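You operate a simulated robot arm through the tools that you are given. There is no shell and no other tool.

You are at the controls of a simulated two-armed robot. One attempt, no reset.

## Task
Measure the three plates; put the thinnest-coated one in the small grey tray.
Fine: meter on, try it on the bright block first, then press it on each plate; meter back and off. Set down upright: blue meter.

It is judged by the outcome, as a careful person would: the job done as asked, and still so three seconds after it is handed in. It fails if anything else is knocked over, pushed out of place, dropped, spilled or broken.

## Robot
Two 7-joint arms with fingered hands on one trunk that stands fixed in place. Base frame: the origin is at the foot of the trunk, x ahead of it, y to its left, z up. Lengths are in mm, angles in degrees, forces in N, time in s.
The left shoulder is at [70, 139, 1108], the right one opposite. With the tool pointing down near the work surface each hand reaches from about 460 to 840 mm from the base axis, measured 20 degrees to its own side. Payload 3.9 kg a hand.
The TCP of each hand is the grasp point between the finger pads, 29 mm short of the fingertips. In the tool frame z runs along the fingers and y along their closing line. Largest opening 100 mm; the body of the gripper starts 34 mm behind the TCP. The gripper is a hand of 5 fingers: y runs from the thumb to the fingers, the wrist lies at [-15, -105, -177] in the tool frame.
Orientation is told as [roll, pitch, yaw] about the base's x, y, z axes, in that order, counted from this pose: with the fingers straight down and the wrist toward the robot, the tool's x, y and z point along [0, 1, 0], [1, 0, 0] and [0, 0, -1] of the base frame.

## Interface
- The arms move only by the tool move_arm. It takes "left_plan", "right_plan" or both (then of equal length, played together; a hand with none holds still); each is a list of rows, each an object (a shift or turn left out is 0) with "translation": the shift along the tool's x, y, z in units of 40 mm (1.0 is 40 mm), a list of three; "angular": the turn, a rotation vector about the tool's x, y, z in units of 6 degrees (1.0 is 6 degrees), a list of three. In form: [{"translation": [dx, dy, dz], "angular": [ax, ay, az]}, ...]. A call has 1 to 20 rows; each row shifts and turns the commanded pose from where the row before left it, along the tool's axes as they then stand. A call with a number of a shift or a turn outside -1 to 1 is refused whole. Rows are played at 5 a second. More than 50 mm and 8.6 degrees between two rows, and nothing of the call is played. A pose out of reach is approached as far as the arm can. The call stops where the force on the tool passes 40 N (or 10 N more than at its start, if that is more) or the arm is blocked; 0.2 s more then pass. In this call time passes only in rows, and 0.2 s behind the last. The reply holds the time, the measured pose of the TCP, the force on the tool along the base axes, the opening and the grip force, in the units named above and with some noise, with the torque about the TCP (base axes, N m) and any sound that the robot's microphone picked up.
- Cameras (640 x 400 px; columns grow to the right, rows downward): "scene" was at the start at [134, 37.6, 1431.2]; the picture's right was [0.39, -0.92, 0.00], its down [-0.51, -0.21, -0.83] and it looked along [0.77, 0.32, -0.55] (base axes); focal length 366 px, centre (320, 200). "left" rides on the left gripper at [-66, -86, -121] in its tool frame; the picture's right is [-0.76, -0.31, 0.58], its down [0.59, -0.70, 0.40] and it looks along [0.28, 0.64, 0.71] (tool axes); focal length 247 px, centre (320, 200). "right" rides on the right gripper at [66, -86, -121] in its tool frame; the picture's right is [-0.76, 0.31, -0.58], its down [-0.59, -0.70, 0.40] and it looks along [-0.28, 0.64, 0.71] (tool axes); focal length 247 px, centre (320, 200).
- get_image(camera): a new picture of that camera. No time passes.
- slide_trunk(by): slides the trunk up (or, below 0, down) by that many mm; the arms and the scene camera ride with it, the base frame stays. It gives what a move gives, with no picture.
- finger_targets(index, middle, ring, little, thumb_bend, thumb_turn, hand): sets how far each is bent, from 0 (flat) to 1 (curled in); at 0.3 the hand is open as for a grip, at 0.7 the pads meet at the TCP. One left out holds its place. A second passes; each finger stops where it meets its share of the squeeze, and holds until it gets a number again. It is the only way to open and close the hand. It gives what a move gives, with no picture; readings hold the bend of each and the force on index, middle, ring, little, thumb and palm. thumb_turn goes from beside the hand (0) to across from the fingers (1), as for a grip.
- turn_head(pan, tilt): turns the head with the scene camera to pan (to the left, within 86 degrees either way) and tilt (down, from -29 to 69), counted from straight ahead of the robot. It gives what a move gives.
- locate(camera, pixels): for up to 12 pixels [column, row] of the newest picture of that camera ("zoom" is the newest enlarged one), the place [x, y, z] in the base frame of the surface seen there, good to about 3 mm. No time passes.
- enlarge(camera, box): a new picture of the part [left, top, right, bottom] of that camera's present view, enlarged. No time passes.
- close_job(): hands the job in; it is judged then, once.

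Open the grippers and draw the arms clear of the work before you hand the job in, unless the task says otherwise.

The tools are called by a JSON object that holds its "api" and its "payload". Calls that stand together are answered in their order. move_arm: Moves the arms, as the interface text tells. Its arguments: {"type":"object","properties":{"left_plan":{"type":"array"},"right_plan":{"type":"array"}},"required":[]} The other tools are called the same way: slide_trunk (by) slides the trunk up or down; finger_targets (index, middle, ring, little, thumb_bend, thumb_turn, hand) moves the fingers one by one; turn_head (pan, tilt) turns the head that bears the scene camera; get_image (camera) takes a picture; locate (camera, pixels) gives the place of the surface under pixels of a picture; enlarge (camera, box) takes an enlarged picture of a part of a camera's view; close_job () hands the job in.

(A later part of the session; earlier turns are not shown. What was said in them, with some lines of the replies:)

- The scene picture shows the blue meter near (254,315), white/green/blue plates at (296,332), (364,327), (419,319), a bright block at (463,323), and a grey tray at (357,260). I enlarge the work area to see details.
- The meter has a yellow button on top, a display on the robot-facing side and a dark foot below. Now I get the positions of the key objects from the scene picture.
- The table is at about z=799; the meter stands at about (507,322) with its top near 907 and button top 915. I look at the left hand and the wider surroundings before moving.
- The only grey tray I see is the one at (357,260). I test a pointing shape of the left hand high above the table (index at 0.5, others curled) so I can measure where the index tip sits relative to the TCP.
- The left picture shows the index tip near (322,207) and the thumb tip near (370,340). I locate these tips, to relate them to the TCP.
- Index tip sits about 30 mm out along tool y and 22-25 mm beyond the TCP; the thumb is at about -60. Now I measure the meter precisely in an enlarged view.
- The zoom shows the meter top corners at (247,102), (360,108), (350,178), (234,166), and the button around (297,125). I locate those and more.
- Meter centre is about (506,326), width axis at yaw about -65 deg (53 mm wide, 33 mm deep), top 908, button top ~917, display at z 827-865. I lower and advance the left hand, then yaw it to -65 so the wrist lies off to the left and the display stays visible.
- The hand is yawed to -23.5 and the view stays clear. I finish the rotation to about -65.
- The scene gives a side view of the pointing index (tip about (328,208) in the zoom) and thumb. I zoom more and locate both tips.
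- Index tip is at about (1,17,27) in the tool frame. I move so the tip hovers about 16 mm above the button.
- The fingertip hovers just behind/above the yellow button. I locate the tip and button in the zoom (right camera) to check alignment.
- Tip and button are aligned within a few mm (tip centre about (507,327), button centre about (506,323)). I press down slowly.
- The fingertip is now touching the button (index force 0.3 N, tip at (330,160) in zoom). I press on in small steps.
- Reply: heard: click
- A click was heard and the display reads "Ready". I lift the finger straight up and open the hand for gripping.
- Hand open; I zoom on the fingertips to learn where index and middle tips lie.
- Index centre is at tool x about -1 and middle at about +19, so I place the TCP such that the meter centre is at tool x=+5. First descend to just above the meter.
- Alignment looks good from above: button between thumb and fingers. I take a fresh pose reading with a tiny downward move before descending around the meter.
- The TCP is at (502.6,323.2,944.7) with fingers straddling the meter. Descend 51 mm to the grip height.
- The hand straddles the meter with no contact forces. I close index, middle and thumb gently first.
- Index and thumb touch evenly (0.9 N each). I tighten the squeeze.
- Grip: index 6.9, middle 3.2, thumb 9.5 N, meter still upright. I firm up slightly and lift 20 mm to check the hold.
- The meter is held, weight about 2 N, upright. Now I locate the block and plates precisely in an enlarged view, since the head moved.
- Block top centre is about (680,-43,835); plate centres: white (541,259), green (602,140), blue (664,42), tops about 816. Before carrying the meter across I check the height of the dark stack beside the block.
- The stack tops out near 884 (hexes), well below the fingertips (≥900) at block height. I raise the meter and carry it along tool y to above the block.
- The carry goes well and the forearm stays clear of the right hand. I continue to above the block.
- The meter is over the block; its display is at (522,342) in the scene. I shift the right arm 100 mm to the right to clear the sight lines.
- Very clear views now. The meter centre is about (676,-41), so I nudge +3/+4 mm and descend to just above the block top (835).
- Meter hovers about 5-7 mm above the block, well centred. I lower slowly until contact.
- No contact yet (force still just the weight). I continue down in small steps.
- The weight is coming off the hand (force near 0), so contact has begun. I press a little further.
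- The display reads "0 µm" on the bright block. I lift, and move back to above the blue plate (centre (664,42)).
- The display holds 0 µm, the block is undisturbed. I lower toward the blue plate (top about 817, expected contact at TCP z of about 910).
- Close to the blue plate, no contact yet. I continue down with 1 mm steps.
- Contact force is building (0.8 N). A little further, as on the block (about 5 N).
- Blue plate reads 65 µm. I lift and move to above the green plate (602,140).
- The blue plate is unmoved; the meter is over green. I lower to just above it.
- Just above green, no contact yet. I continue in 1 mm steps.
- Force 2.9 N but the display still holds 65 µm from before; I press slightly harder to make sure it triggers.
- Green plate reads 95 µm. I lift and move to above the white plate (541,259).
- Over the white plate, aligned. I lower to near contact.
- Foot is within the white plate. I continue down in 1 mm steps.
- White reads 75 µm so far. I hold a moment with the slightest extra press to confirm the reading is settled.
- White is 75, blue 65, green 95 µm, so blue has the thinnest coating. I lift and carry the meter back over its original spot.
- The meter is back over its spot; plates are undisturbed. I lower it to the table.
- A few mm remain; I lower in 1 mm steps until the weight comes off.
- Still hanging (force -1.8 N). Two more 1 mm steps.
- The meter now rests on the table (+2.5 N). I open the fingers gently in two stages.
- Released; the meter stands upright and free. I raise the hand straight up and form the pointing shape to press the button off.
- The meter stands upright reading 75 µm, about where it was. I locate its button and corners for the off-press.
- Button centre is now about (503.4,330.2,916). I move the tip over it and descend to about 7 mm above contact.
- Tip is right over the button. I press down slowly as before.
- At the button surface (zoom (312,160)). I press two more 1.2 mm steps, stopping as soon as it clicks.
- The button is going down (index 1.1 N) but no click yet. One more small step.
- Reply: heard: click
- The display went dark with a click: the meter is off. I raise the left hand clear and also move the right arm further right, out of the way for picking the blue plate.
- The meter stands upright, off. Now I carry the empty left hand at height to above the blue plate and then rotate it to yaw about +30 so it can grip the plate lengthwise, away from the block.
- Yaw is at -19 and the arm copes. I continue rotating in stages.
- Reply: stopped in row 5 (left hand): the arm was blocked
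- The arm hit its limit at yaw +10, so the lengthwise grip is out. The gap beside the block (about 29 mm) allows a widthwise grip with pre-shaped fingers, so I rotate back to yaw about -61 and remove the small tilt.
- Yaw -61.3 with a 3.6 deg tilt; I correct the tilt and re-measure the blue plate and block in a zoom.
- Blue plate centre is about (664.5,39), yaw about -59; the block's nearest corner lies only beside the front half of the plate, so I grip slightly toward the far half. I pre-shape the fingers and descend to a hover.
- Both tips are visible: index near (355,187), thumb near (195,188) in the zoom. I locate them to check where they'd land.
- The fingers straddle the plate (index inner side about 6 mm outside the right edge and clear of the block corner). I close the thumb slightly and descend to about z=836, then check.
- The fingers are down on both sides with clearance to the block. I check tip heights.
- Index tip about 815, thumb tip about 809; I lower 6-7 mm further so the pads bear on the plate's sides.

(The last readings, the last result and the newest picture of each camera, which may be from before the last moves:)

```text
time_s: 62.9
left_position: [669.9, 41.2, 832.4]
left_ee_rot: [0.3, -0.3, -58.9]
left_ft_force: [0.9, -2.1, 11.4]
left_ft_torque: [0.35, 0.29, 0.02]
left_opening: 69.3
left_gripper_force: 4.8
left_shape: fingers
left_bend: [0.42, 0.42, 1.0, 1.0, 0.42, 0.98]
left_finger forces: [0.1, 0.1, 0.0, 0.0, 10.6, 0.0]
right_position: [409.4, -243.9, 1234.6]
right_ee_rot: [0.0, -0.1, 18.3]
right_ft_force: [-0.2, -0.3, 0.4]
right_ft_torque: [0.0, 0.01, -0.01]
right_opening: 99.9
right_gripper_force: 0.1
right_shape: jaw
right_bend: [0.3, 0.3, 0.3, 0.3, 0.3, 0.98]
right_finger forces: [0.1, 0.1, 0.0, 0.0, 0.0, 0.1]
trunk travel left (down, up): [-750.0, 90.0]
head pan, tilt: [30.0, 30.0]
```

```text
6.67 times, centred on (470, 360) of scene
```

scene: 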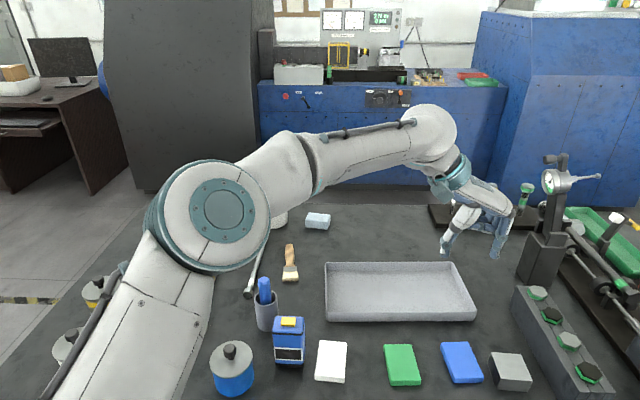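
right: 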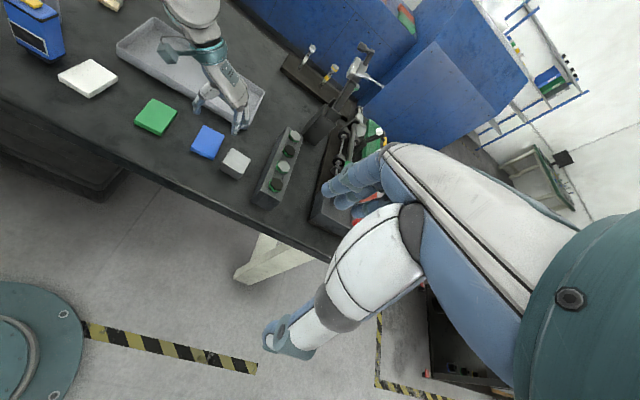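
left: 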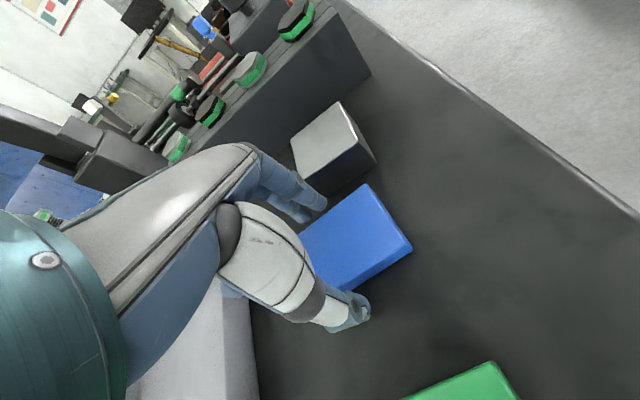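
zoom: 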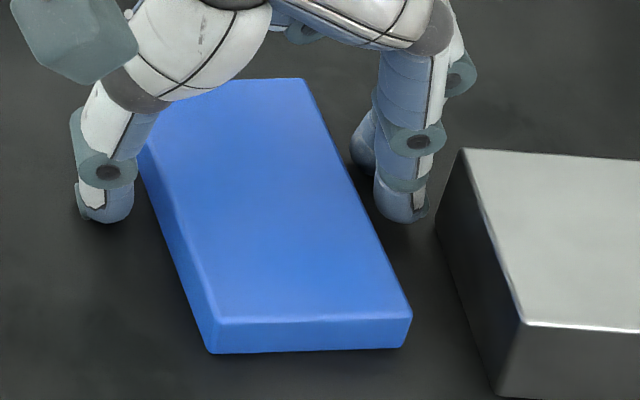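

The thumb tip touched the table (10.6 N) at TCP 832.4, since it reaches further than the index. I back up 4 mm and tilt the hand 5 deg so the index side goes lower and the thumb higher.

{"api": "move_arm", "payload": {"left_plan": [{"translation": [0, 0, -0.12]}, {"angular": [0.83, 0, 0]}, {"translation": [0, 0, 0.03]}]}}

{"api": "enlarge", "payload": {"camera": "scene", "box": [430, 330, 510, 390]}}

{"api": "locate", "payload": {"camera": "zoom", "pixels": [[400, 215], [390, 212], [420, 212], [360, 165], [105, 215], [90, 212], [125, 212]]}}

```text
time_s: 63.7
left_position: [668.9, 41.5, 835.8]
left_ee_rot: [0.3, 4.7, -58.8]
left_ft_force: [0.0, -1.3, 8.7]
left_ft_torque: [-0.37, -0.28, -0.04]
left_opening: 68.3
left_gripper_force: 4.2
left_shape: fingers
left_bend: [0.42, 0.4, 1.0, 1.0, 0.43, 0.98]
left_finger forces: [0.0, 9.2, 0.0, 0.0, 0.0, 0.0]
right_position: [409.4, -242.4, 1233.7]
right_ee_rot: [-0.1, -0.1, 18.3]
right_ft_force: [0.2, 0.1, -0.6]
right_ft_torque: [-0.02, -0.01, 0.02]
right_opening: 100.0
right_gripper_force: 0.2
right_shape: jaw
right_bend: [0.3, 0.3, 0.3, 0.3, 0.3, 0.98]
right_finger forces: [0.0, 0.0, 0.1, 0.0, 0.0, 0.0]
trunk travel left (down, up): [-750.0, 90.0]
head pan, tilt: [30.0, 30.0]
```

```text
6.67 times, centred on (470, 360) of scene
```

zoom: 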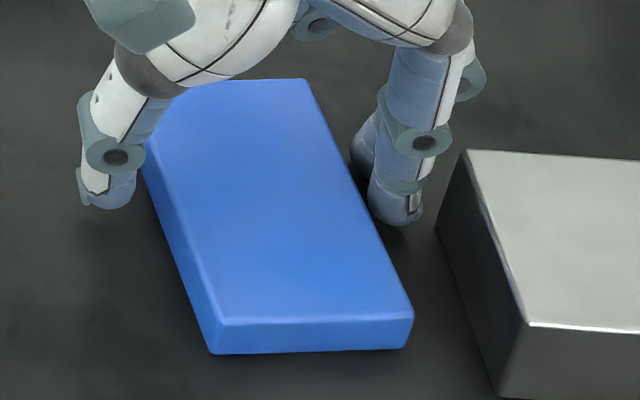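

```text
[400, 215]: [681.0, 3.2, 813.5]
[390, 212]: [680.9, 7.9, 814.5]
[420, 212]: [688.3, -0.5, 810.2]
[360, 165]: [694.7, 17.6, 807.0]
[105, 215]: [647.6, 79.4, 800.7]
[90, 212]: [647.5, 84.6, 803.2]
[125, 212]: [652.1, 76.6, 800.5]
```

Now the middle fingertip touches the table (9 N): it reaches as far down as the thumb. I back up, undo the tilt, and shift 10 mm toward the plate's centre so middle and index straddle it.

{"api": "move_arm", "payload": {"left_plan": [{"translation": [0, 0, -0.2]}, {"angular": [-0.8, 0, 0]}, {"translation": [-0.25, 0.02, 0]}, {"translation": [0, 0, 0.08]}]}}

{"api": "enlarge", "payload": {"camera": "scene", "box": [430, 330, 510, 390]}}

{"api": "locate", "payload": {"camera": "zoom", "pixels": [[390, 225], [375, 220], [405, 220], [350, 180], [105, 225], [90, 222], [125, 222]]}}

```text
time_s: 64.7
left_position: [662.8, 36.6, 837.5]
left_ee_rot: [0.1, 0.1, -59.0]
left_ft_force: [-0.2, 0.1, 0.2]
left_ft_torque: [0.0, 0.0, 0.02]
left_opening: 68.4
left_gripper_force: 0.1
left_shape: fingers
left_bend: [0.42, 0.42, 1.0, 1.0, 0.43, 0.98]
left_finger forces: [0.1, 0.0, 0.0, 0.0, 0.0, 0.1]
right_position: [411.9, -241.1, 1233.5]
right_ee_rot: [-0.1, 0.0, 18.2]
right_ft_force: [0.3, 0.2, -0.8]
right_ft_torque: [0.01, 0.02, 0.01]
right_opening: 99.8
right_gripper_force: 0.1
right_shape: jaw
right_bend: [0.3, 0.3, 0.3, 0.3, 0.3, 0.98]
right_finger forces: [0.1, 0.0, 0.0, 0.1, 0.0, 0.0]
trunk travel left (down, up): [-750.0, 90.0]
head pan, tilt: [30.0, 30.0]
```

```text
6.67 times, centred on (470, 360) of scene
```

zoom: 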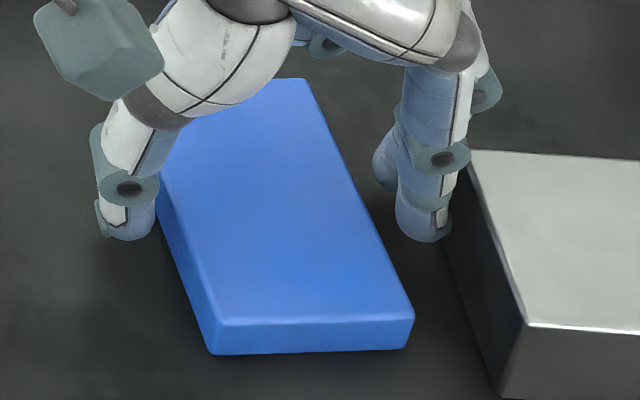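

```text
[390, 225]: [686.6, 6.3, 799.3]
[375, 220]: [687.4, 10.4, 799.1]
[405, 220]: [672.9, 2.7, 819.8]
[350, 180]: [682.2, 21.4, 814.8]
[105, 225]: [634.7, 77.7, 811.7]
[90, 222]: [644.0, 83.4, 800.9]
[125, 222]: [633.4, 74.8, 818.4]
```

The index is now close to the block's corner in the image; I measure the clearance there before going lower.

{"api": "enlarge", "payload": {"camera": "scene", "box": [470, 335, 510, 375]}}

{"api": "enlarge", "payload": {"camera": "left", "box": [240, 110, 420, 340]}}

{"api": "get_image", "payload": {"camera": "right"}}

```text
10.00 times, centred on (490, 355) of scene
```

zoom: 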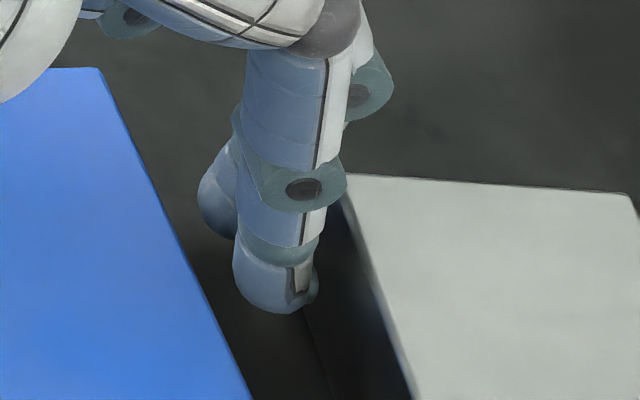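

```text
1.74 times, centred on (330, 225) of left
```

zoom: 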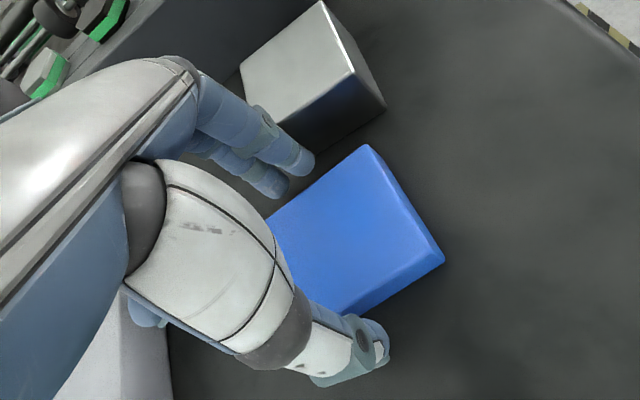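

```text
taken
```

right: 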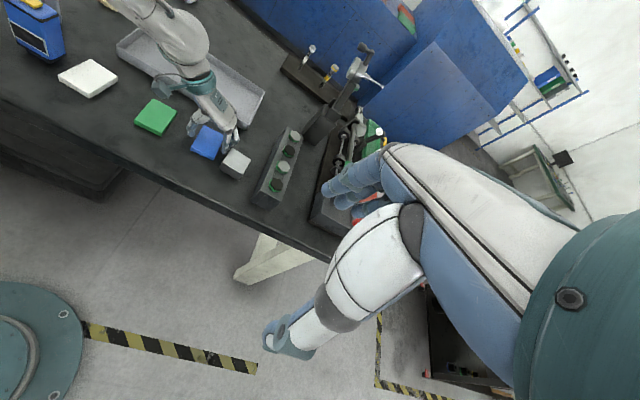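

No contact so far; I bend index and middle slightly (away from the block) and lower about 3 mm.

{"api": "finger_targets", "payload": {"hand": "left", "index": 0.44, "middle": 0.44, "thumb_bend": 0.44}}

{"api": "move_arm", "payload": {"left_plan": [{"translation": [0, 0, 0.05]}, {"translation": [0, 0, 0.02]}]}}

{"api": "enlarge", "payload": {"camera": "scene", "box": [430, 325, 520, 395]}}

```text
time_s: 65.7
left_position: [662.8, 35.9, 837.6]
left_ee_rot: [0.1, 0.2, -58.9]
left_ft_force: [0.5, -0.7, 0.9]
left_ft_torque: [0.02, 0.0, 0.02]
left_opening: 65.3
left_gripper_force: 0.0
left_shape: fingers
left_bend: [0.44, 0.44, 1.0, 1.0, 0.44, 0.98]
left_finger forces: [0.1, 0.0, 0.0, 0.0, 0.0, 0.0]
right_position: [411.6, -242.7, 1233.4]
right_ee_rot: [0.0, 0.1, 18.1]
right_ft_force: [0.3, -0.1, 0.2]
right_ft_torque: [-0.03, 0.01, 0.03]
right_opening: 99.6
right_gripper_force: 0.1
right_shape: jaw
right_bend: [0.3, 0.3, 0.3, 0.3, 0.3, 0.98]
right_finger forces: [0.1, 0.1, 0.1, 0.0, 0.0, 0.0]
trunk travel left (down, up): [-750.0, 90.0]
head pan, tilt: [30.0, 30.0]
```

```text
time_s: 66.3
left_position: [662.6, 35.0, 835.5]
left_ee_rot: [0.1, 0.1, -58.9]
left_ft_force: [0.6, -0.1, -0.4]
left_ft_torque: [-0.02, 0.01, -0.01]
left_opening: 65.3
left_gripper_force: 0.0
left_shape: fingers
left_bend: [0.44, 0.44, 1.0, 1.0, 0.44, 0.98]
left_finger forces: [0.1, 0.0, 0.0, 0.1, 0.0, 0.0]
right_position: [410.5, -242.6, 1233.8]
right_ee_rot: [-0.2, 0.0, 18.2]
right_ft_force: [-0.2, 0.0, -0.2]
right_ft_torque: [0.02, 0.01, 0.0]
right_opening: 99.6
right_gripper_force: 0.1
right_shape: jaw
right_bend: [0.3, 0.3, 0.3, 0.3, 0.3, 0.98]
right_finger forces: [0.1, 0.0, 0.1, 0.0, 0.1, 0.0]
trunk travel left (down, up): [-750.0, 90.0]
head pan, tilt: [30.0, 30.0]
```

```text
5.71 times, centred on (475, 360) of scene
```

zoom: 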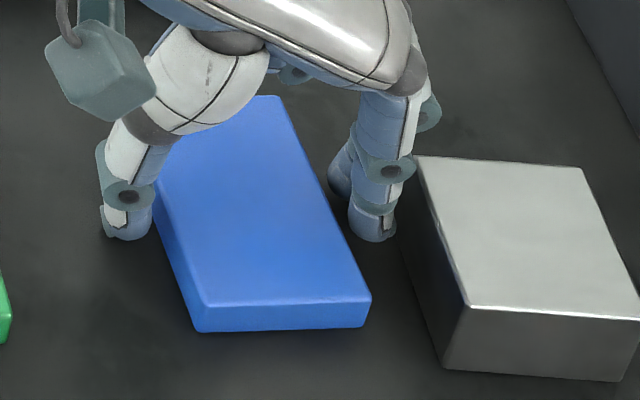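

No contact anywhere; now I close gently on the plate.

{"api": "finger_targets", "payload": {"hand": "left", "index": 0.48, "middle": 0.48, "thumb_bend": 0.48}}

{"api": "enlarge", "payload": {"camera": "scene", "box": [430, 325, 520, 395]}}

```text
time_s: 67.3
left_position: [663.2, 35.0, 835.2]
left_ee_rot: [0.2, 0.1, -58.9]
left_ft_force: [0.5, -0.1, 0.2]
left_ft_torque: [0.04, -0.03, -0.03]
left_opening: 56.0
left_gripper_force: 0.2
left_shape: fingers
left_bend: [0.48, 0.48, 1.0, 1.0, 0.48, 0.98]
left_finger forces: [0.1, 0.0, 0.0, 0.1, 0.2, 0.0]
right_position: [411.2, -242.5, 1233.5]
right_ee_rot: [0.0, 0.0, 18.1]
right_ft_force: [0.2, -0.5, 0.8]
right_ft_torque: [0.0, 0.03, -0.02]
right_opening: 99.6
right_gripper_force: 0.0
right_shape: jaw
right_bend: [0.3, 0.3, 0.3, 0.3, 0.3, 0.98]
right_finger forces: [0.0, 0.0, 0.0, 0.1, 0.1, 0.0]
trunk travel left (down, up): [-750.0, 90.0]
head pan, tilt: [30.0, 30.0]
```

```text
5.71 times, centred on (475, 360) of scene
```

zoom: 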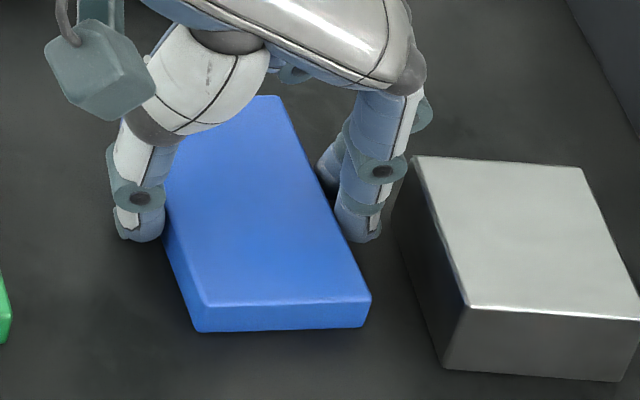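

Nearly touching. I close further.

{"api": "finger_targets", "payload": {"hand": "left", "index": 0.54, "middle": 0.54, "thumb_bend": 0.53}}

{"api": "enlarge", "payload": {"camera": "scene", "box": [430, 325, 520, 395]}}

```text
time_s: 68.3
left_position: [661.6, 35.1, 835.7]
left_ee_rot: [0.1, 0.1, -58.9]
left_ft_force: [0.8, -0.6, 0.3]
left_ft_torque: [0.01, 0.04, -0.01]
left_opening: 52.7
left_gripper_force: 4.4
left_shape: fingers
left_bend: [0.51, 0.52, 1.0, 1.0, 0.5, 0.97]
left_finger forces: [3.2, 2.0, 0.0, 0.0, 3.8, 0.0]
right_position: [410.9, -243.3, 1232.9]
right_ee_rot: [0.0, 0.0, 18.2]
right_ft_force: [0.3, 0.0, 0.3]
right_ft_torque: [0.0, 0.02, 0.01]
right_opening: 99.9
right_gripper_force: 0.1
right_shape: jaw
right_bend: [0.3, 0.3, 0.3, 0.3, 0.3, 0.98]
right_finger forces: [0.0, 0.0, 0.1, 0.0, 0.0, 0.0]
trunk travel left (down, up): [-750.0, 90.0]
head pan, tilt: [30.0, 30.0]
```

```text
5.71 times, centred on (475, 360) of scene
```

zoom: 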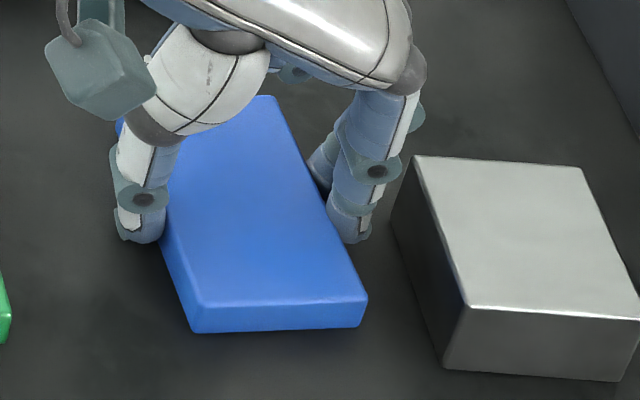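

All three digits hold the plate (3.2/2.0/3.8 N). I firm up the grip.

{"api": "finger_targets", "payload": {"hand": "left", "index": 0.62, "middle": 0.63, "thumb_bend": 0.62}}

{"api": "enlarge", "payload": {"camera": "scene", "box": [430, 325, 520, 395]}}

```text
time_s: 69.3
left_position: [662.3, 34.8, 835.0]
left_ee_rot: [0.1, 0.0, -58.9]
left_ft_force: [1.6, -1.1, 2.0]
left_ft_torque: [0.09, 0.04, -0.04]
left_opening: 50.8
left_gripper_force: 12.5
left_shape: fingers
left_bend: [0.54, 0.56, 1.0, 1.0, 0.52, 0.97]
left_finger forces: [7.6, 5.7, 0.0, 0.0, 11.6, 0.0]
right_position: [411.2, -244.1, 1232.1]
right_ee_rot: [0.0, 0.0, 18.2]
right_ft_force: [-0.5, 0.9, 1.1]
right_ft_torque: [-0.01, -0.03, -0.02]
right_opening: 99.9
right_gripper_force: 0.1
right_shape: jaw
right_bend: [0.3, 0.3, 0.3, 0.3, 0.3, 0.98]
right_finger forces: [0.1, 0.0, 0.0, 0.1, 0.0, 0.0]
trunk travel left (down, up): [-750.0, 90.0]
head pan, tilt: [30.0, 30.0]
```

```text
5.71 times, centred on (475, 360) of scene
```

zoom: 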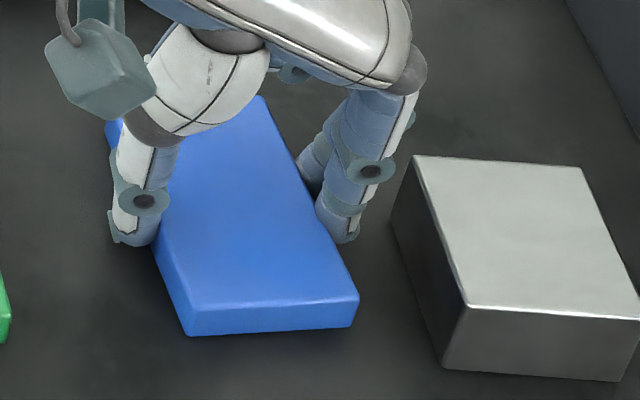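

The plate turned slightly in the grip but is held with 12 N. I lift a few mm slowly and check.

{"api": "move_arm", "payload": {"left_plan": [{"translation": [0, 0, -0.1]}, {"translation": [0, 0, -0.15]}]}}

{"api": "enlarge", "payload": {"camera": "scene", "box": [430, 325, 520, 395]}}

{"api": "enlarge", "payload": {"camera": "left", "box": [240, 110, 420, 340]}}

```text
time_s: 69.9
left_position: [661.9, 35.8, 845.2]
left_ee_rot: [0.0, 0.0, -59.0]
left_ft_force: [-0.2, 0.7, -3.2]
left_ft_torque: [-0.03, -0.02, 0.0]
left_opening: 50.9
left_gripper_force: 11.9
left_shape: fingers
left_bend: [0.54, 0.57, 1.0, 1.0, 0.52, 0.96]
left_finger forces: [7.0, 5.0, 0.0, 0.0, 11.9, 0.1]
right_position: [409.7, -243.9, 1234.1]
right_ee_rot: [-0.1, -0.1, 18.2]
right_ft_force: [0.0, -0.1, -0.5]
right_ft_torque: [-0.01, 0.0, 0.01]
right_opening: 99.7
right_gripper_force: 0.1
right_shape: jaw
right_bend: [0.3, 0.3, 0.3, 0.3, 0.3, 0.98]
right_finger forces: [0.0, 0.0, 0.0, 0.0, 0.0, 0.0]
trunk travel left (down, up): [-750.0, 90.0]
head pan, tilt: [30.0, 30.0]
```

```text
5.71 times, centred on (475, 360) of scene
```

zoom: 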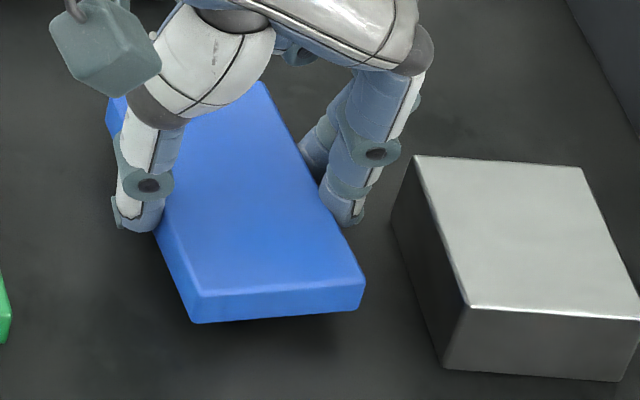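

```text
1.74 times, centred on (330, 225) of left
```

zoom: 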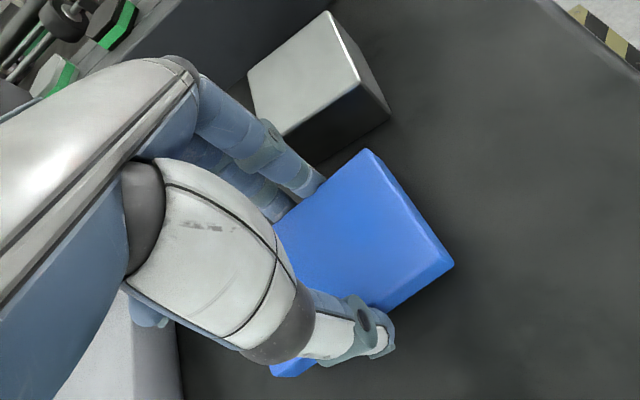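

The plate is lifted (about 3 N weight) and held level. I raise it to about z=905 and carry it over the left-middle of the grey tray.

{"api": "move_arm", "payload": {"left_plan": [{"translation": [0, 0, -0.7]}, {"translation": [0, 0, -0.85]}, {"translation": [0.4, -0.36, 0]}, {"translation": [0.6, -0.54, 0]}, {"translation": [0.65, -0.58, 0]}, {"translation": [0.65, -0.58, 0]}, {"translation": [0.65, -0.58, 0]}, {"translation": [0.65, -0.58, 0]}, {"translation": [0.4, -0.36, 0]}, {"translation": [0.215, -0.19, 0]}]}}

{"api": "get_image", "payload": {"camera": "scene"}}

{"api": "get_image", "payload": {"camera": "left"}}

{"api": "get_image", "payload": {"camera": "right"}}

```text
time_s: 72.1
left_position: [720.6, 252.9, 906.3]
left_ee_rot: [0.0, 0.1, -59.0]
left_ft_force: [0.2, 0.5, -3.2]
left_ft_torque: [-0.01, -0.01, 0.0]
left_opening: 50.9
left_gripper_force: 11.8
left_shape: fingers
left_bend: [0.54, 0.57, 1.0, 1.0, 0.52, 0.96]
left_finger forces: [7.1, 4.9, 0.1, 0.1, 12.0, 0.0]
left hand out of reach, approached as far as the arm can: row 10
right_position: [411.6, -241.9, 1234.5]
right_ee_rot: [0.1, 0.0, 18.3]
right_ft_force: [0.1, 0.0, 0.1]
right_ft_torque: [-0.01, 0.0, -0.02]
right_opening: 99.6
right_gripper_force: 0.1
right_shape: jaw
right_bend: [0.3, 0.3, 0.3, 0.3, 0.3, 0.98]
right_finger forces: [0.0, 0.0, 0.0, 0.0, 0.0, 0.1]
trunk travel left (down, up): [-750.0, 90.0]
head pan, tilt: [30.0, 30.0]
```

```text
taken
```

scene: 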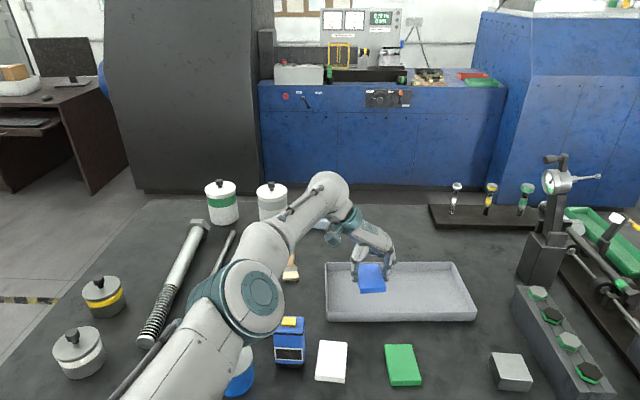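

```text
taken
```

left: 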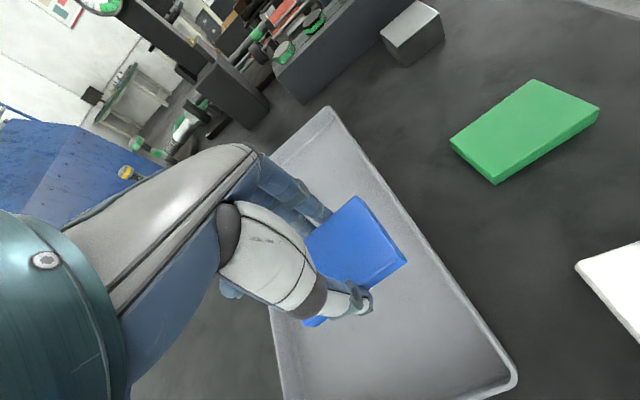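

```text
taken
```

right: 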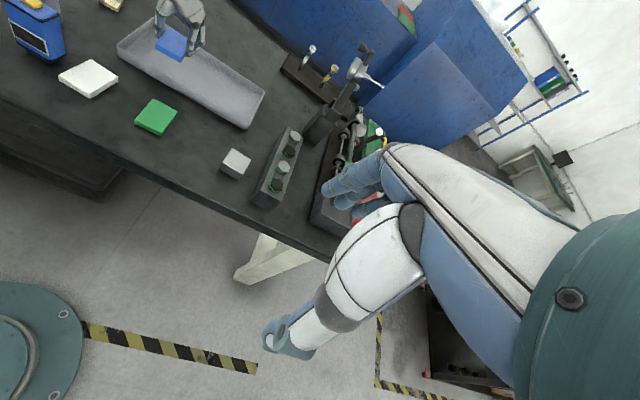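

The arm is at its reach limit at this height, but the plate is over the tray. I check plate and tray geometry, and the elbow's height in case I lower with the trunk.

{"api": "locate", "payload": {"camera": "scene", "pixels": [[250, 290], [230, 325], [190, 350], [250, 335], [270, 330], [220, 370], [300, 215], [350, 195], [150, 390], [285, 270]]}}

{"api": "enlarge", "payload": {"camera": "scene", "box": [310, 210, 490, 340]}}

```text
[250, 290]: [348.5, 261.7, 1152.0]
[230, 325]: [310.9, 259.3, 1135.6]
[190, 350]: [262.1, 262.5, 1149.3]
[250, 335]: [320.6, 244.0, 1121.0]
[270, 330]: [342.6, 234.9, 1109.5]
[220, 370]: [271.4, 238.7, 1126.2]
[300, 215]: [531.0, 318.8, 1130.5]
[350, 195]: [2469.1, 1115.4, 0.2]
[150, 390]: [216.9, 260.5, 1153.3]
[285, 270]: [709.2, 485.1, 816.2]
```

```text
3.08 times, centred on (400, 275) of scene
```

zoom: 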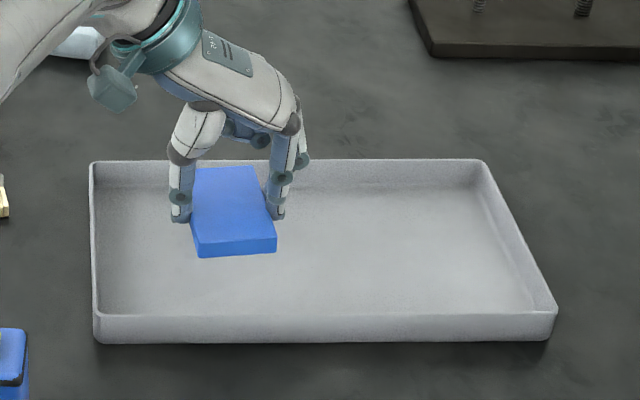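

{"api": "locate", "payload": {"camera": "zoom", "pixels": [[97, 165], [480, 165], [552, 308], [98, 312], [200, 250], [272, 245], [255, 172], [198, 172], [110, 300], [535, 295], [235, 215], [300, 280]]}}

```text
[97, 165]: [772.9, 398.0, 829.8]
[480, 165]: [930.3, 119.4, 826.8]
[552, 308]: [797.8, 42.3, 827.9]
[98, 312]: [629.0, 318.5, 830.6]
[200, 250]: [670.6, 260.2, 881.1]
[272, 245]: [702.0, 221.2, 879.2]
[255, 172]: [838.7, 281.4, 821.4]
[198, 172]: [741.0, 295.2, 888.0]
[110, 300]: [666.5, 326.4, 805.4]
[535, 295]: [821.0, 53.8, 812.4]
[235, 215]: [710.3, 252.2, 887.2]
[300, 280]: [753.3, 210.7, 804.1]
```

The plate's near corner is right over the tray's near wall, so it must go about 25 mm further in. Turning the hand to yaw -30 brings the wrist closer and gives reach; I rotate at this height first.

{"api": "move_arm", "payload": {"left_plan": [{"angular": [0, 0, -0.8]}, {"angular": [0, 0, -0.97]}, {"angular": [0, 0, -0.97]}, {"angular": [0, 0, -0.97]}, {"angular": [0, 0, -0.97]}, {"angular": [0, 0, -0.15]}]}}

{"api": "enlarge", "payload": {"camera": "scene", "box": [310, 210, 490, 340]}}

```text
time_s: 73.5
left_position: [723.5, 251.4, 905.8]
left_ee_rot: [0.1, 0.1, -29.8]
left_ft_force: [-0.4, 0.4, -2.9]
left_ft_torque: [0.01, -0.01, -0.02]
left_opening: 50.8
left_gripper_force: 11.5
left_shape: fingers
left_bend: [0.55, 0.57, 1.0, 1.0, 0.52, 0.96]
left_finger forces: [6.9, 4.8, 0.1, 0.0, 11.8, 0.1]
right_position: [412.5, -242.4, 1234.1]
right_ee_rot: [0.0, 0.0, 18.2]
right_ft_force: [-0.4, -0.9, 0.4]
right_ft_torque: [0.0, -0.03, -0.01]
right_opening: 99.9
right_gripper_force: 0.3
right_shape: jaw
right_bend: [0.3, 0.3, 0.3, 0.3, 0.3, 0.98]
right_finger forces: [0.0, 0.0, 0.0, 0.1, 0.0, 0.0]
trunk travel left (down, up): [-750.0, 90.0]
head pan, tilt: [30.0, 30.0]
```

```text
3.08 times, centred on (400, 275) of scene
```

zoom: 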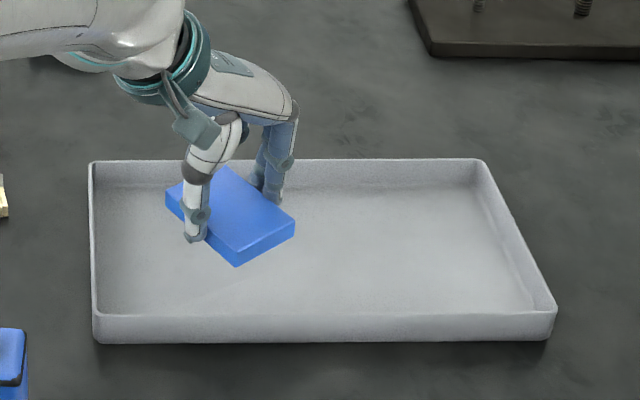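

Now yaw -30 with room to spare. I shift 25 mm deeper into the tray and check.

{"api": "move_arm", "payload": {"left_plan": [{"translation": [0.3, 0.14, 0]}, {"translation": [0.28, 0.14, 0]}, {"translation": [0, 0, 0.4]}]}}

{"api": "enlarge", "payload": {"camera": "scene", "box": [310, 210, 490, 340]}}

{"api": "get_image", "payload": {"camera": "left"}}

{"api": "locate", "payload": {"camera": "zoom", "pixels": [[240, 265], [290, 225], [175, 215], [230, 220], [97, 165], [98, 312], [552, 308], [195, 240], [275, 195]]}}

```text
time_s: 74.3
left_position: [745.0, 267.3, 889.5]
left_ee_rot: [0.0, 0.1, -30.0]
left_ft_force: [0.3, 0.4, -3.1]
left_ft_torque: [0.0, 0.01, 0.01]
left_opening: 50.8
left_gripper_force: 11.6
left_shape: fingers
left_bend: [0.55, 0.57, 1.0, 1.0, 0.52, 0.96]
left_finger forces: [6.9, 4.9, 0.0, 0.1, 11.7, 0.0]
right_position: [411.8, -242.6, 1233.0]
right_ee_rot: [0.0, 0.1, 18.1]
right_ft_force: [0.2, 0.5, 0.2]
right_ft_torque: [0.01, -0.01, -0.01]
right_opening: 100.0
right_gripper_force: 0.1
right_shape: jaw
right_bend: [0.3, 0.3, 0.3, 0.3, 0.3, 0.98]
right_finger forces: [0.1, 0.1, 0.0, 0.1, 0.1, 0.0]
trunk travel left (down, up): [-750.0, 90.0]
head pan, tilt: [30.0, 30.0]
```

```text
3.08 times, centred on (400, 275) of scene
```

zoom: 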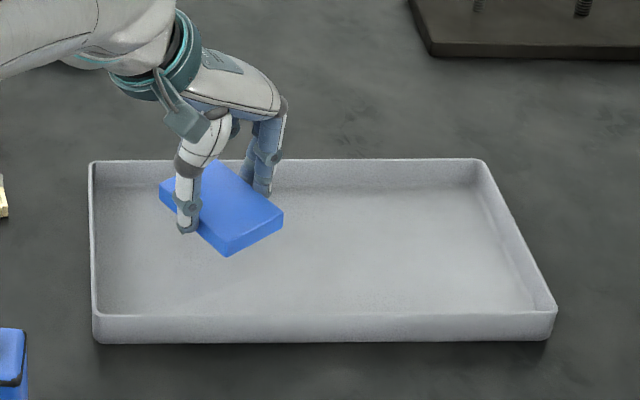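

```text
taken
```

left: 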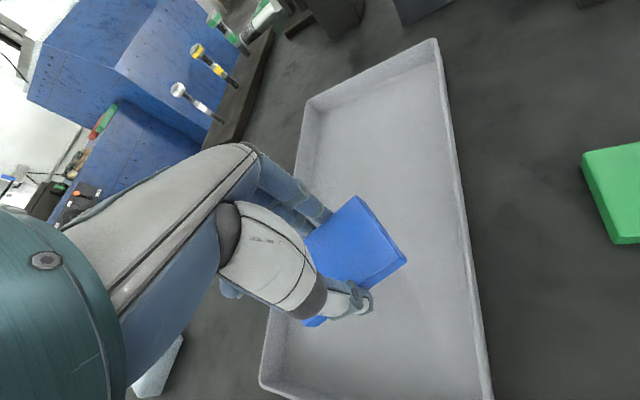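

```text
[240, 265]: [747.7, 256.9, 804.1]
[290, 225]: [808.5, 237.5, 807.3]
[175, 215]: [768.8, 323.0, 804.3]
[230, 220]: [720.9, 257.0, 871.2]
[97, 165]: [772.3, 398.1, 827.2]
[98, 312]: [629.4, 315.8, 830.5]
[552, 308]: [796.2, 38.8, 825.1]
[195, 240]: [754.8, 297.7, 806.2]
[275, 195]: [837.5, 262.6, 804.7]
```

The plate is over the tray interior. I locate its corners to verify margins to the walls.

{"api": "locate", "payload": {"camera": "zoom", "pixels": [[228, 243], [278, 212], [166, 188], [212, 166], [222, 205]]}}

```text
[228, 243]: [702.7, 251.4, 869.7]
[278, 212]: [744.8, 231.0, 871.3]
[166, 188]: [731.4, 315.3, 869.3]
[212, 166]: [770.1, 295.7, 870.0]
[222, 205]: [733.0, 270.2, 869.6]
```

Nearest corner is about 23 mm inside the near wall; all four corners level at z 870. I lower to just above the tray floor (804).

{"api": "move_arm", "payload": {"left_plan": [{"translation": [0, 0, 0.4]}, {"translation": [0, 0, 0.4]}, {"translation": [0, 0, 0.2]}, {"translation": [0, 0, 0.08]}]}}

{"api": "enlarge", "payload": {"camera": "scene", "box": [310, 220, 450, 330]}}

```text
time_s: 75.3
left_position: [743.4, 266.4, 846.3]
left_ee_rot: [0.1, 0.0, -29.9]
left_ft_force: [0.3, -0.3, -2.7]
left_ft_torque: [-0.03, -0.03, -0.01]
left_opening: 50.8
left_gripper_force: 11.8
left_shape: fingers
left_bend: [0.55, 0.57, 1.0, 1.0, 0.52, 0.96]
left_finger forces: [7.0, 4.8, 0.0, 0.0, 11.8, 0.1]
right_position: [412.3, -242.0, 1232.7]
right_ee_rot: [0.0, 0.0, 18.1]
right_ft_force: [0.1, 0.3, -0.4]
right_ft_torque: [0.01, 0.02, 0.0]
right_opening: 99.9
right_gripper_force: 0.2
right_shape: jaw
right_bend: [0.3, 0.3, 0.3, 0.3, 0.3, 0.98]
right_finger forces: [0.0, 0.0, 0.0, 0.0, 0.0, 0.0]
trunk travel left (down, up): [-750.0, 90.0]
head pan, tilt: [30.0, 30.0]
```

```text
3.64 times, centred on (380, 275) of scene
```

zoom: 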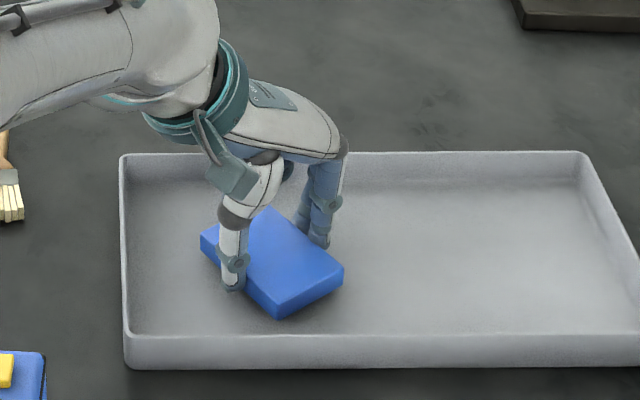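

A few mm above the floor. I go down in 1 mm steps until the weight transfers.

{"api": "move_arm", "payload": {"left_plan": [{"translation": [0, 0, 0.04]}, {"translation": [0, 0, 0.04]}, {"translation": [0, 0, 0.03]}]}}

```text
time_s: 76.1
left_position: [743.1, 267.1, 840.4]
left_ee_rot: [0.1, 0.0, -29.9]
left_ft_force: [0.0, 0.7, -3.9]
left_ft_torque: [-0.01, -0.01, -0.01]
left_opening: 50.5
left_gripper_force: 12.3
left_shape: fingers
left_bend: [0.55, 0.57, 1.0, 1.0, 0.52, 0.96]
left_finger forces: [6.9, 4.8, 0.0, 0.1, 11.7, 0.0]
right_position: [411.6, -241.8, 1232.6]
right_ee_rot: [0.0, 0.1, 18.2]
right_ft_force: [0.1, 0.4, 0.1]
right_ft_torque: [-0.03, 0.01, -0.01]
right_opening: 99.7
right_gripper_force: 0.0
right_shape: jaw
right_bend: [0.3, 0.3, 0.3, 0.3, 0.3, 0.98]
right_finger forces: [0.0, 0.1, 0.1, 0.0, 0.1, 0.1]
trunk travel left (down, up): [-750.0, 90.0]
head pan, tilt: [30.0, 30.0]
```

Still carrying the full weight; two more small steps.

{"api": "move_arm", "payload": {"left_plan": [{"translation": [0, 0, 0.03]}, {"translation": [0, 0, 0.03]}]}}

```text
time_s: 76.7
left_position: [742.7, 267.4, 840.4]
left_ee_rot: [0.1, 0.0, -29.9]
left_ft_force: [-0.1, -1.0, 0.8]
left_ft_torque: [0.07, 0.09, 0.02]
left_opening: 50.8
left_gripper_force: 11.6
left_shape: fingers
left_bend: [0.55, 0.57, 1.0, 1.0, 0.52, 0.96]
left_finger forces: [6.9, 4.8, 0.0, 0.0, 11.9, 0.0]
right_position: [410.6, -244.0, 1232.9]
right_ee_rot: [0.1, 0.1, 18.2]
right_ft_force: [0.0, -0.2, -0.4]
right_ft_torque: [0.04, -0.01, -0.03]
right_opening: 99.8
right_gripper_force: 0.1
right_shape: jaw
right_bend: [0.3, 0.3, 0.3, 0.3, 0.3, 0.98]
right_finger forces: [0.1, 0.1, 0.0, 0.0, 0.0, 0.0]
trunk travel left (down, up): [-750.0, 90.0]
head pan, tilt: [30.0, 30.0]
```

The plate now rests on the tray floor. I open the fingers gently in stages.

{"api": "finger_targets", "payload": {"hand": "left", "index": 0.48, "middle": 0.48, "thumb_bend": 0.47}}

{"api": "finger_targets", "payload": {"hand": "left", "index": 0.38, "middle": 0.38, "thumb_bend": 0.38}}

{"api": "enlarge", "payload": {"camera": "scene", "box": [310, 220, 450, 330]}}

```text
time_s: 77.7
left_position: [742.7, 266.3, 838.9]
left_ee_rot: [0.0, 0.0, -30.0]
left_ft_force: [0.0, -0.1, 0.1]
left_ft_torque: [-0.01, 0.03, -0.01]
left_opening: 57.5
left_gripper_force: 0.0
left_shape: fingers
left_bend: [0.48, 0.48, 1.0, 1.0, 0.47, 0.97]
left_finger forces: [0.0, 0.0, 0.0, 0.0, 0.4, 0.0]
right_position: [411.3, -243.6, 1232.7]
right_ee_rot: [0.0, -0.1, 18.2]
right_ft_force: [0.4, -0.6, 0.2]
right_ft_torque: [0.01, 0.01, -0.01]
right_opening: 99.8
right_gripper_force: 0.0
right_shape: jaw
right_bend: [0.3, 0.3, 0.3, 0.3, 0.3, 0.98]
right_finger forces: [0.0, 0.0, 0.0, 0.1, 0.1, 0.0]
trunk travel left (down, up): [-750.0, 90.0]
head pan, tilt: [30.0, 30.0]
```

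```text
time_s: 78.7
left_position: [742.9, 266.3, 838.5]
left_ee_rot: [0.0, 0.0, -29.9]
left_ft_force: [0.1, -0.5, 0.8]
left_ft_torque: [0.01, -0.01, -0.04]
left_opening: 79.3
left_gripper_force: 0.0
left_shape: fingers
left_bend: [0.38, 0.38, 1.0, 1.0, 0.38, 0.97]
left_finger forces: [0.0, 0.0, 0.1, 0.0, 0.0, 0.0]
right_position: [409.2, -242.4, 1234.0]
right_ee_rot: [-0.1, 0.0, 18.1]
right_ft_force: [-0.3, -0.9, 0.0]
right_ft_torque: [-0.03, 0.02, 0.0]
right_opening: 99.8
right_gripper_force: 0.1
right_shape: jaw
right_bend: [0.3, 0.3, 0.3, 0.3, 0.3, 0.98]
right_finger forces: [0.1, 0.1, 0.1, 0.0, 0.0, 0.0]
trunk travel left (down, up): [-750.0, 90.0]
head pan, tilt: [30.0, 30.0]
```

```text
3.64 times, centred on (380, 275) of scene
```

zoom: 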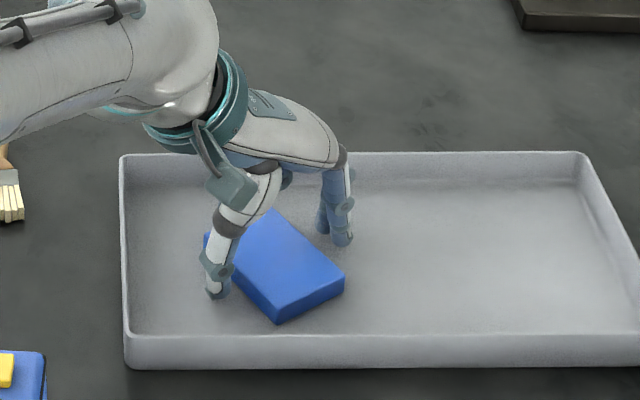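

The plate lies flat in the tray, fingers free on both sides. I raise the hand straight up.

{"api": "move_arm", "payload": {"left_plan": [{"translation": [0, 0, -0.4]}, {"translation": [0, 0, -0.8]}, {"translation": [0, 0, -0.9]}, {"translation": [0, 0, -0.9]}, {"translation": [0, 0, -0.9]}]}}

{"api": "get_image", "payload": {"camera": "scene"}}

```text
time_s: 79.9
left_position: [742.0, 266.3, 995.5]
left_ee_rot: [0.1, 0.0, -30.0]
left_ft_force: [-0.6, 0.1, 0.1]
left_ft_torque: [-0.01, 0.0, 0.0]
left_opening: 79.2
left_gripper_force: 0.0
left_shape: fingers
left_bend: [0.38, 0.38, 1.0, 1.0, 0.38, 0.98]
left_finger forces: [0.0, 0.0, 0.0, 0.1, 0.1, 0.1]
right_position: [411.5, -243.4, 1234.4]
right_ee_rot: [0.0, 0.0, 18.3]
right_ft_force: [-0.1, -0.4, 0.4]
right_ft_torque: [-0.01, 0.0, 0.01]
right_opening: 99.7
right_gripper_force: 0.1
right_shape: jaw
right_bend: [0.3, 0.3, 0.3, 0.3, 0.3, 0.98]
right_finger forces: [0.0, 0.0, 0.0, 0.0, 0.1, 0.0]
trunk travel left (down, up): [-750.0, 90.0]
head pan, tilt: [30.0, 30.0]
```

```text
taken
```

scene: 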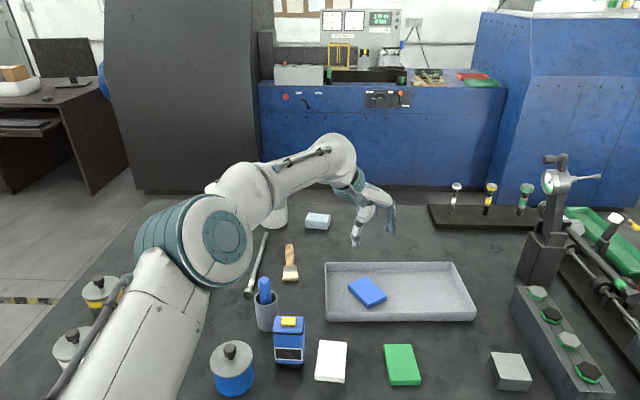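

The blue plate sits in the tray at (366,291), everything else is in place. I draw the left arm back and up, and open the hand.

{"api": "move_arm", "payload": {"left_plan": [{"translation": [-0.3, -0.7, -0.6]}, {"translation": [-0.33, -0.79, -0.64]}, {"translation": [-0.33, -0.79, -0.64]}, {"translation": [-0.33, -0.79, -0.64]}, {"translation": [-0.33, -0.79, -0.64]}, {"translation": [-0.33, -0.79, -0.64]}, {"translation": [-0.33, -0.79, -0.64]}, {"translation": [-0.33, -0.79, -0.64]}]}}

{"api": "finger_targets", "payload": {"hand": "left", "index": 0.3, "middle": 0.3, "ring": 0.3, "little": 0.3, "thumb_bend": 0.3}}

{"api": "get_image", "payload": {"camera": "scene"}}

```text
time_s: 81.7
left_position: [473.5, 298.8, 1199.4]
left_ee_rot: [0.3, -0.2, -29.8]
left_ft_force: [-1.0, -0.4, 0.4]
left_ft_torque: [0.02, -0.02, 0.03]
left_opening: 79.3
left_gripper_force: 0.2
left_shape: fingers
left_bend: [0.38, 0.38, 1.0, 1.0, 0.38, 0.98]
left_finger forces: [0.0, 0.0, 0.1, 0.0, 0.0, 0.1]
right_position: [409.5, -243.3, 1234.4]
right_ee_rot: [0.1, -0.1, 18.2]
right_ft_force: [-0.1, -0.2, 0.4]
right_ft_torque: [-0.03, 0.0, 0.0]
right_opening: 99.8
right_gripper_force: 0.1
right_shape: jaw
right_bend: [0.3, 0.3, 0.3, 0.3, 0.3, 0.98]
right_finger forces: [0.1, 0.1, 0.0, 0.0, 0.1, 0.1]
trunk travel left (down, up): [-750.0, 90.0]
head pan, tilt: [30.0, 30.0]
```

```text
time_s: 82.7
left_position: [476.1, 299.3, 1197.9]
left_ee_rot: [0.1, 0.0, -30.0]
left_ft_force: [0.1, -0.6, 0.1]
left_ft_torque: [0.04, 0.0, 0.01]
left_opening: 98.2
left_gripper_force: 0.1
left_shape: fingers
left_bend: [0.3, 0.3, 0.3, 0.3, 0.3, 0.98]
left_finger forces: [0.1, 0.1, 0.1, 0.0, 0.0, 0.0]
right_position: [411.8, -242.3, 1232.8]
right_ee_rot: [0.1, 0.1, 18.2]
right_ft_force: [0.6, 0.0, 0.0]
right_ft_torque: [-0.01, -0.03, 0.02]
right_opening: 99.8
right_gripper_force: 0.0
right_shape: jaw
right_bend: [0.3, 0.3, 0.3, 0.3, 0.3, 0.98]
right_finger forces: [0.0, 0.1, 0.1, 0.0, 0.0, 0.1]
trunk travel left (down, up): [-750.0, 90.0]
head pan, tilt: [30.0, 30.0]
```

```text
taken
```

scene: 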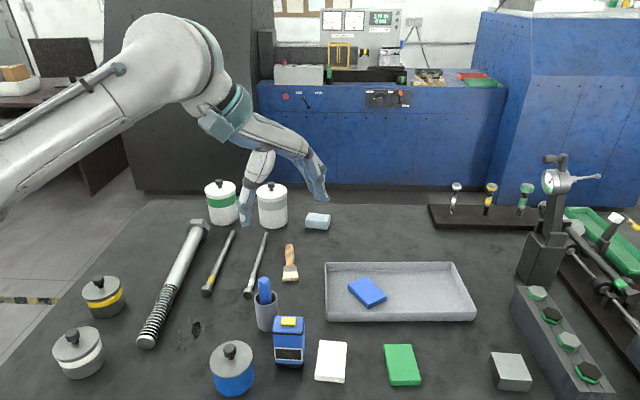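

The scene matches the start apart from the plate in the tray. One last zoom on meter and tray before handing in.

{"api": "enlarge", "payload": {"camera": "scene", "box": [220, 250, 420, 390]}}

{"api": "enlarge", "payload": {"camera": "scene", "box": [370, 270, 630, 400]}}

```text
2.86 times, centred on (320, 320) of scene
```

zoom: 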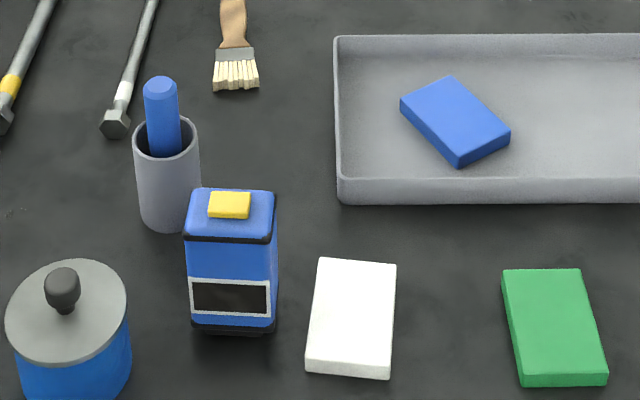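

```text
2.46 times, centred on (500, 335) of scene
```

zoom: 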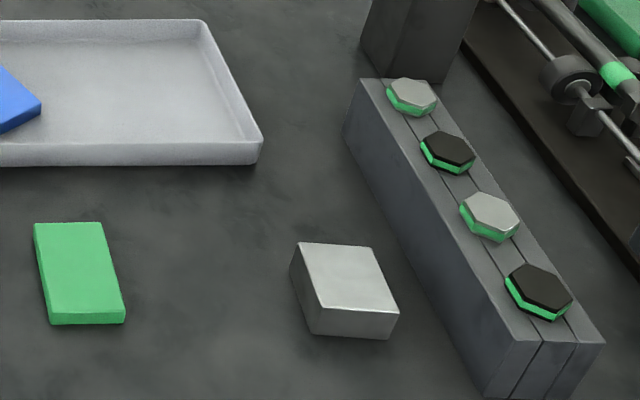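

The meter is upright, off and back at its spot. The blue plate (65 µm, against white 75 and green 95) lies flat in the grey tray, nothing else has moved, and both hands are open and clear, so I hand in the job.

{"api": "close_job", "payload": {}}

```text
The job is handed in.
```

The blue plate has the thinnest coating, and it now lies flat in the small grey tray.

| Surface | Reading |
|---|---|
| Bright block (first try) | 0 µm |
| Blue plate | 65 µm |
| White plate | 75 µm |
| Green plate | 95 µm |

The meter is switched off and stands upright about 5 mm from where it started. In the last pictures nothing else on the bench had moved. Both hands are open and drawn clear of the work.

While I was gripping the blue plate, the thumb and then the middle fingertip touched the table lightly, at about 10 N. I backed off both times and nothing was disturbed.
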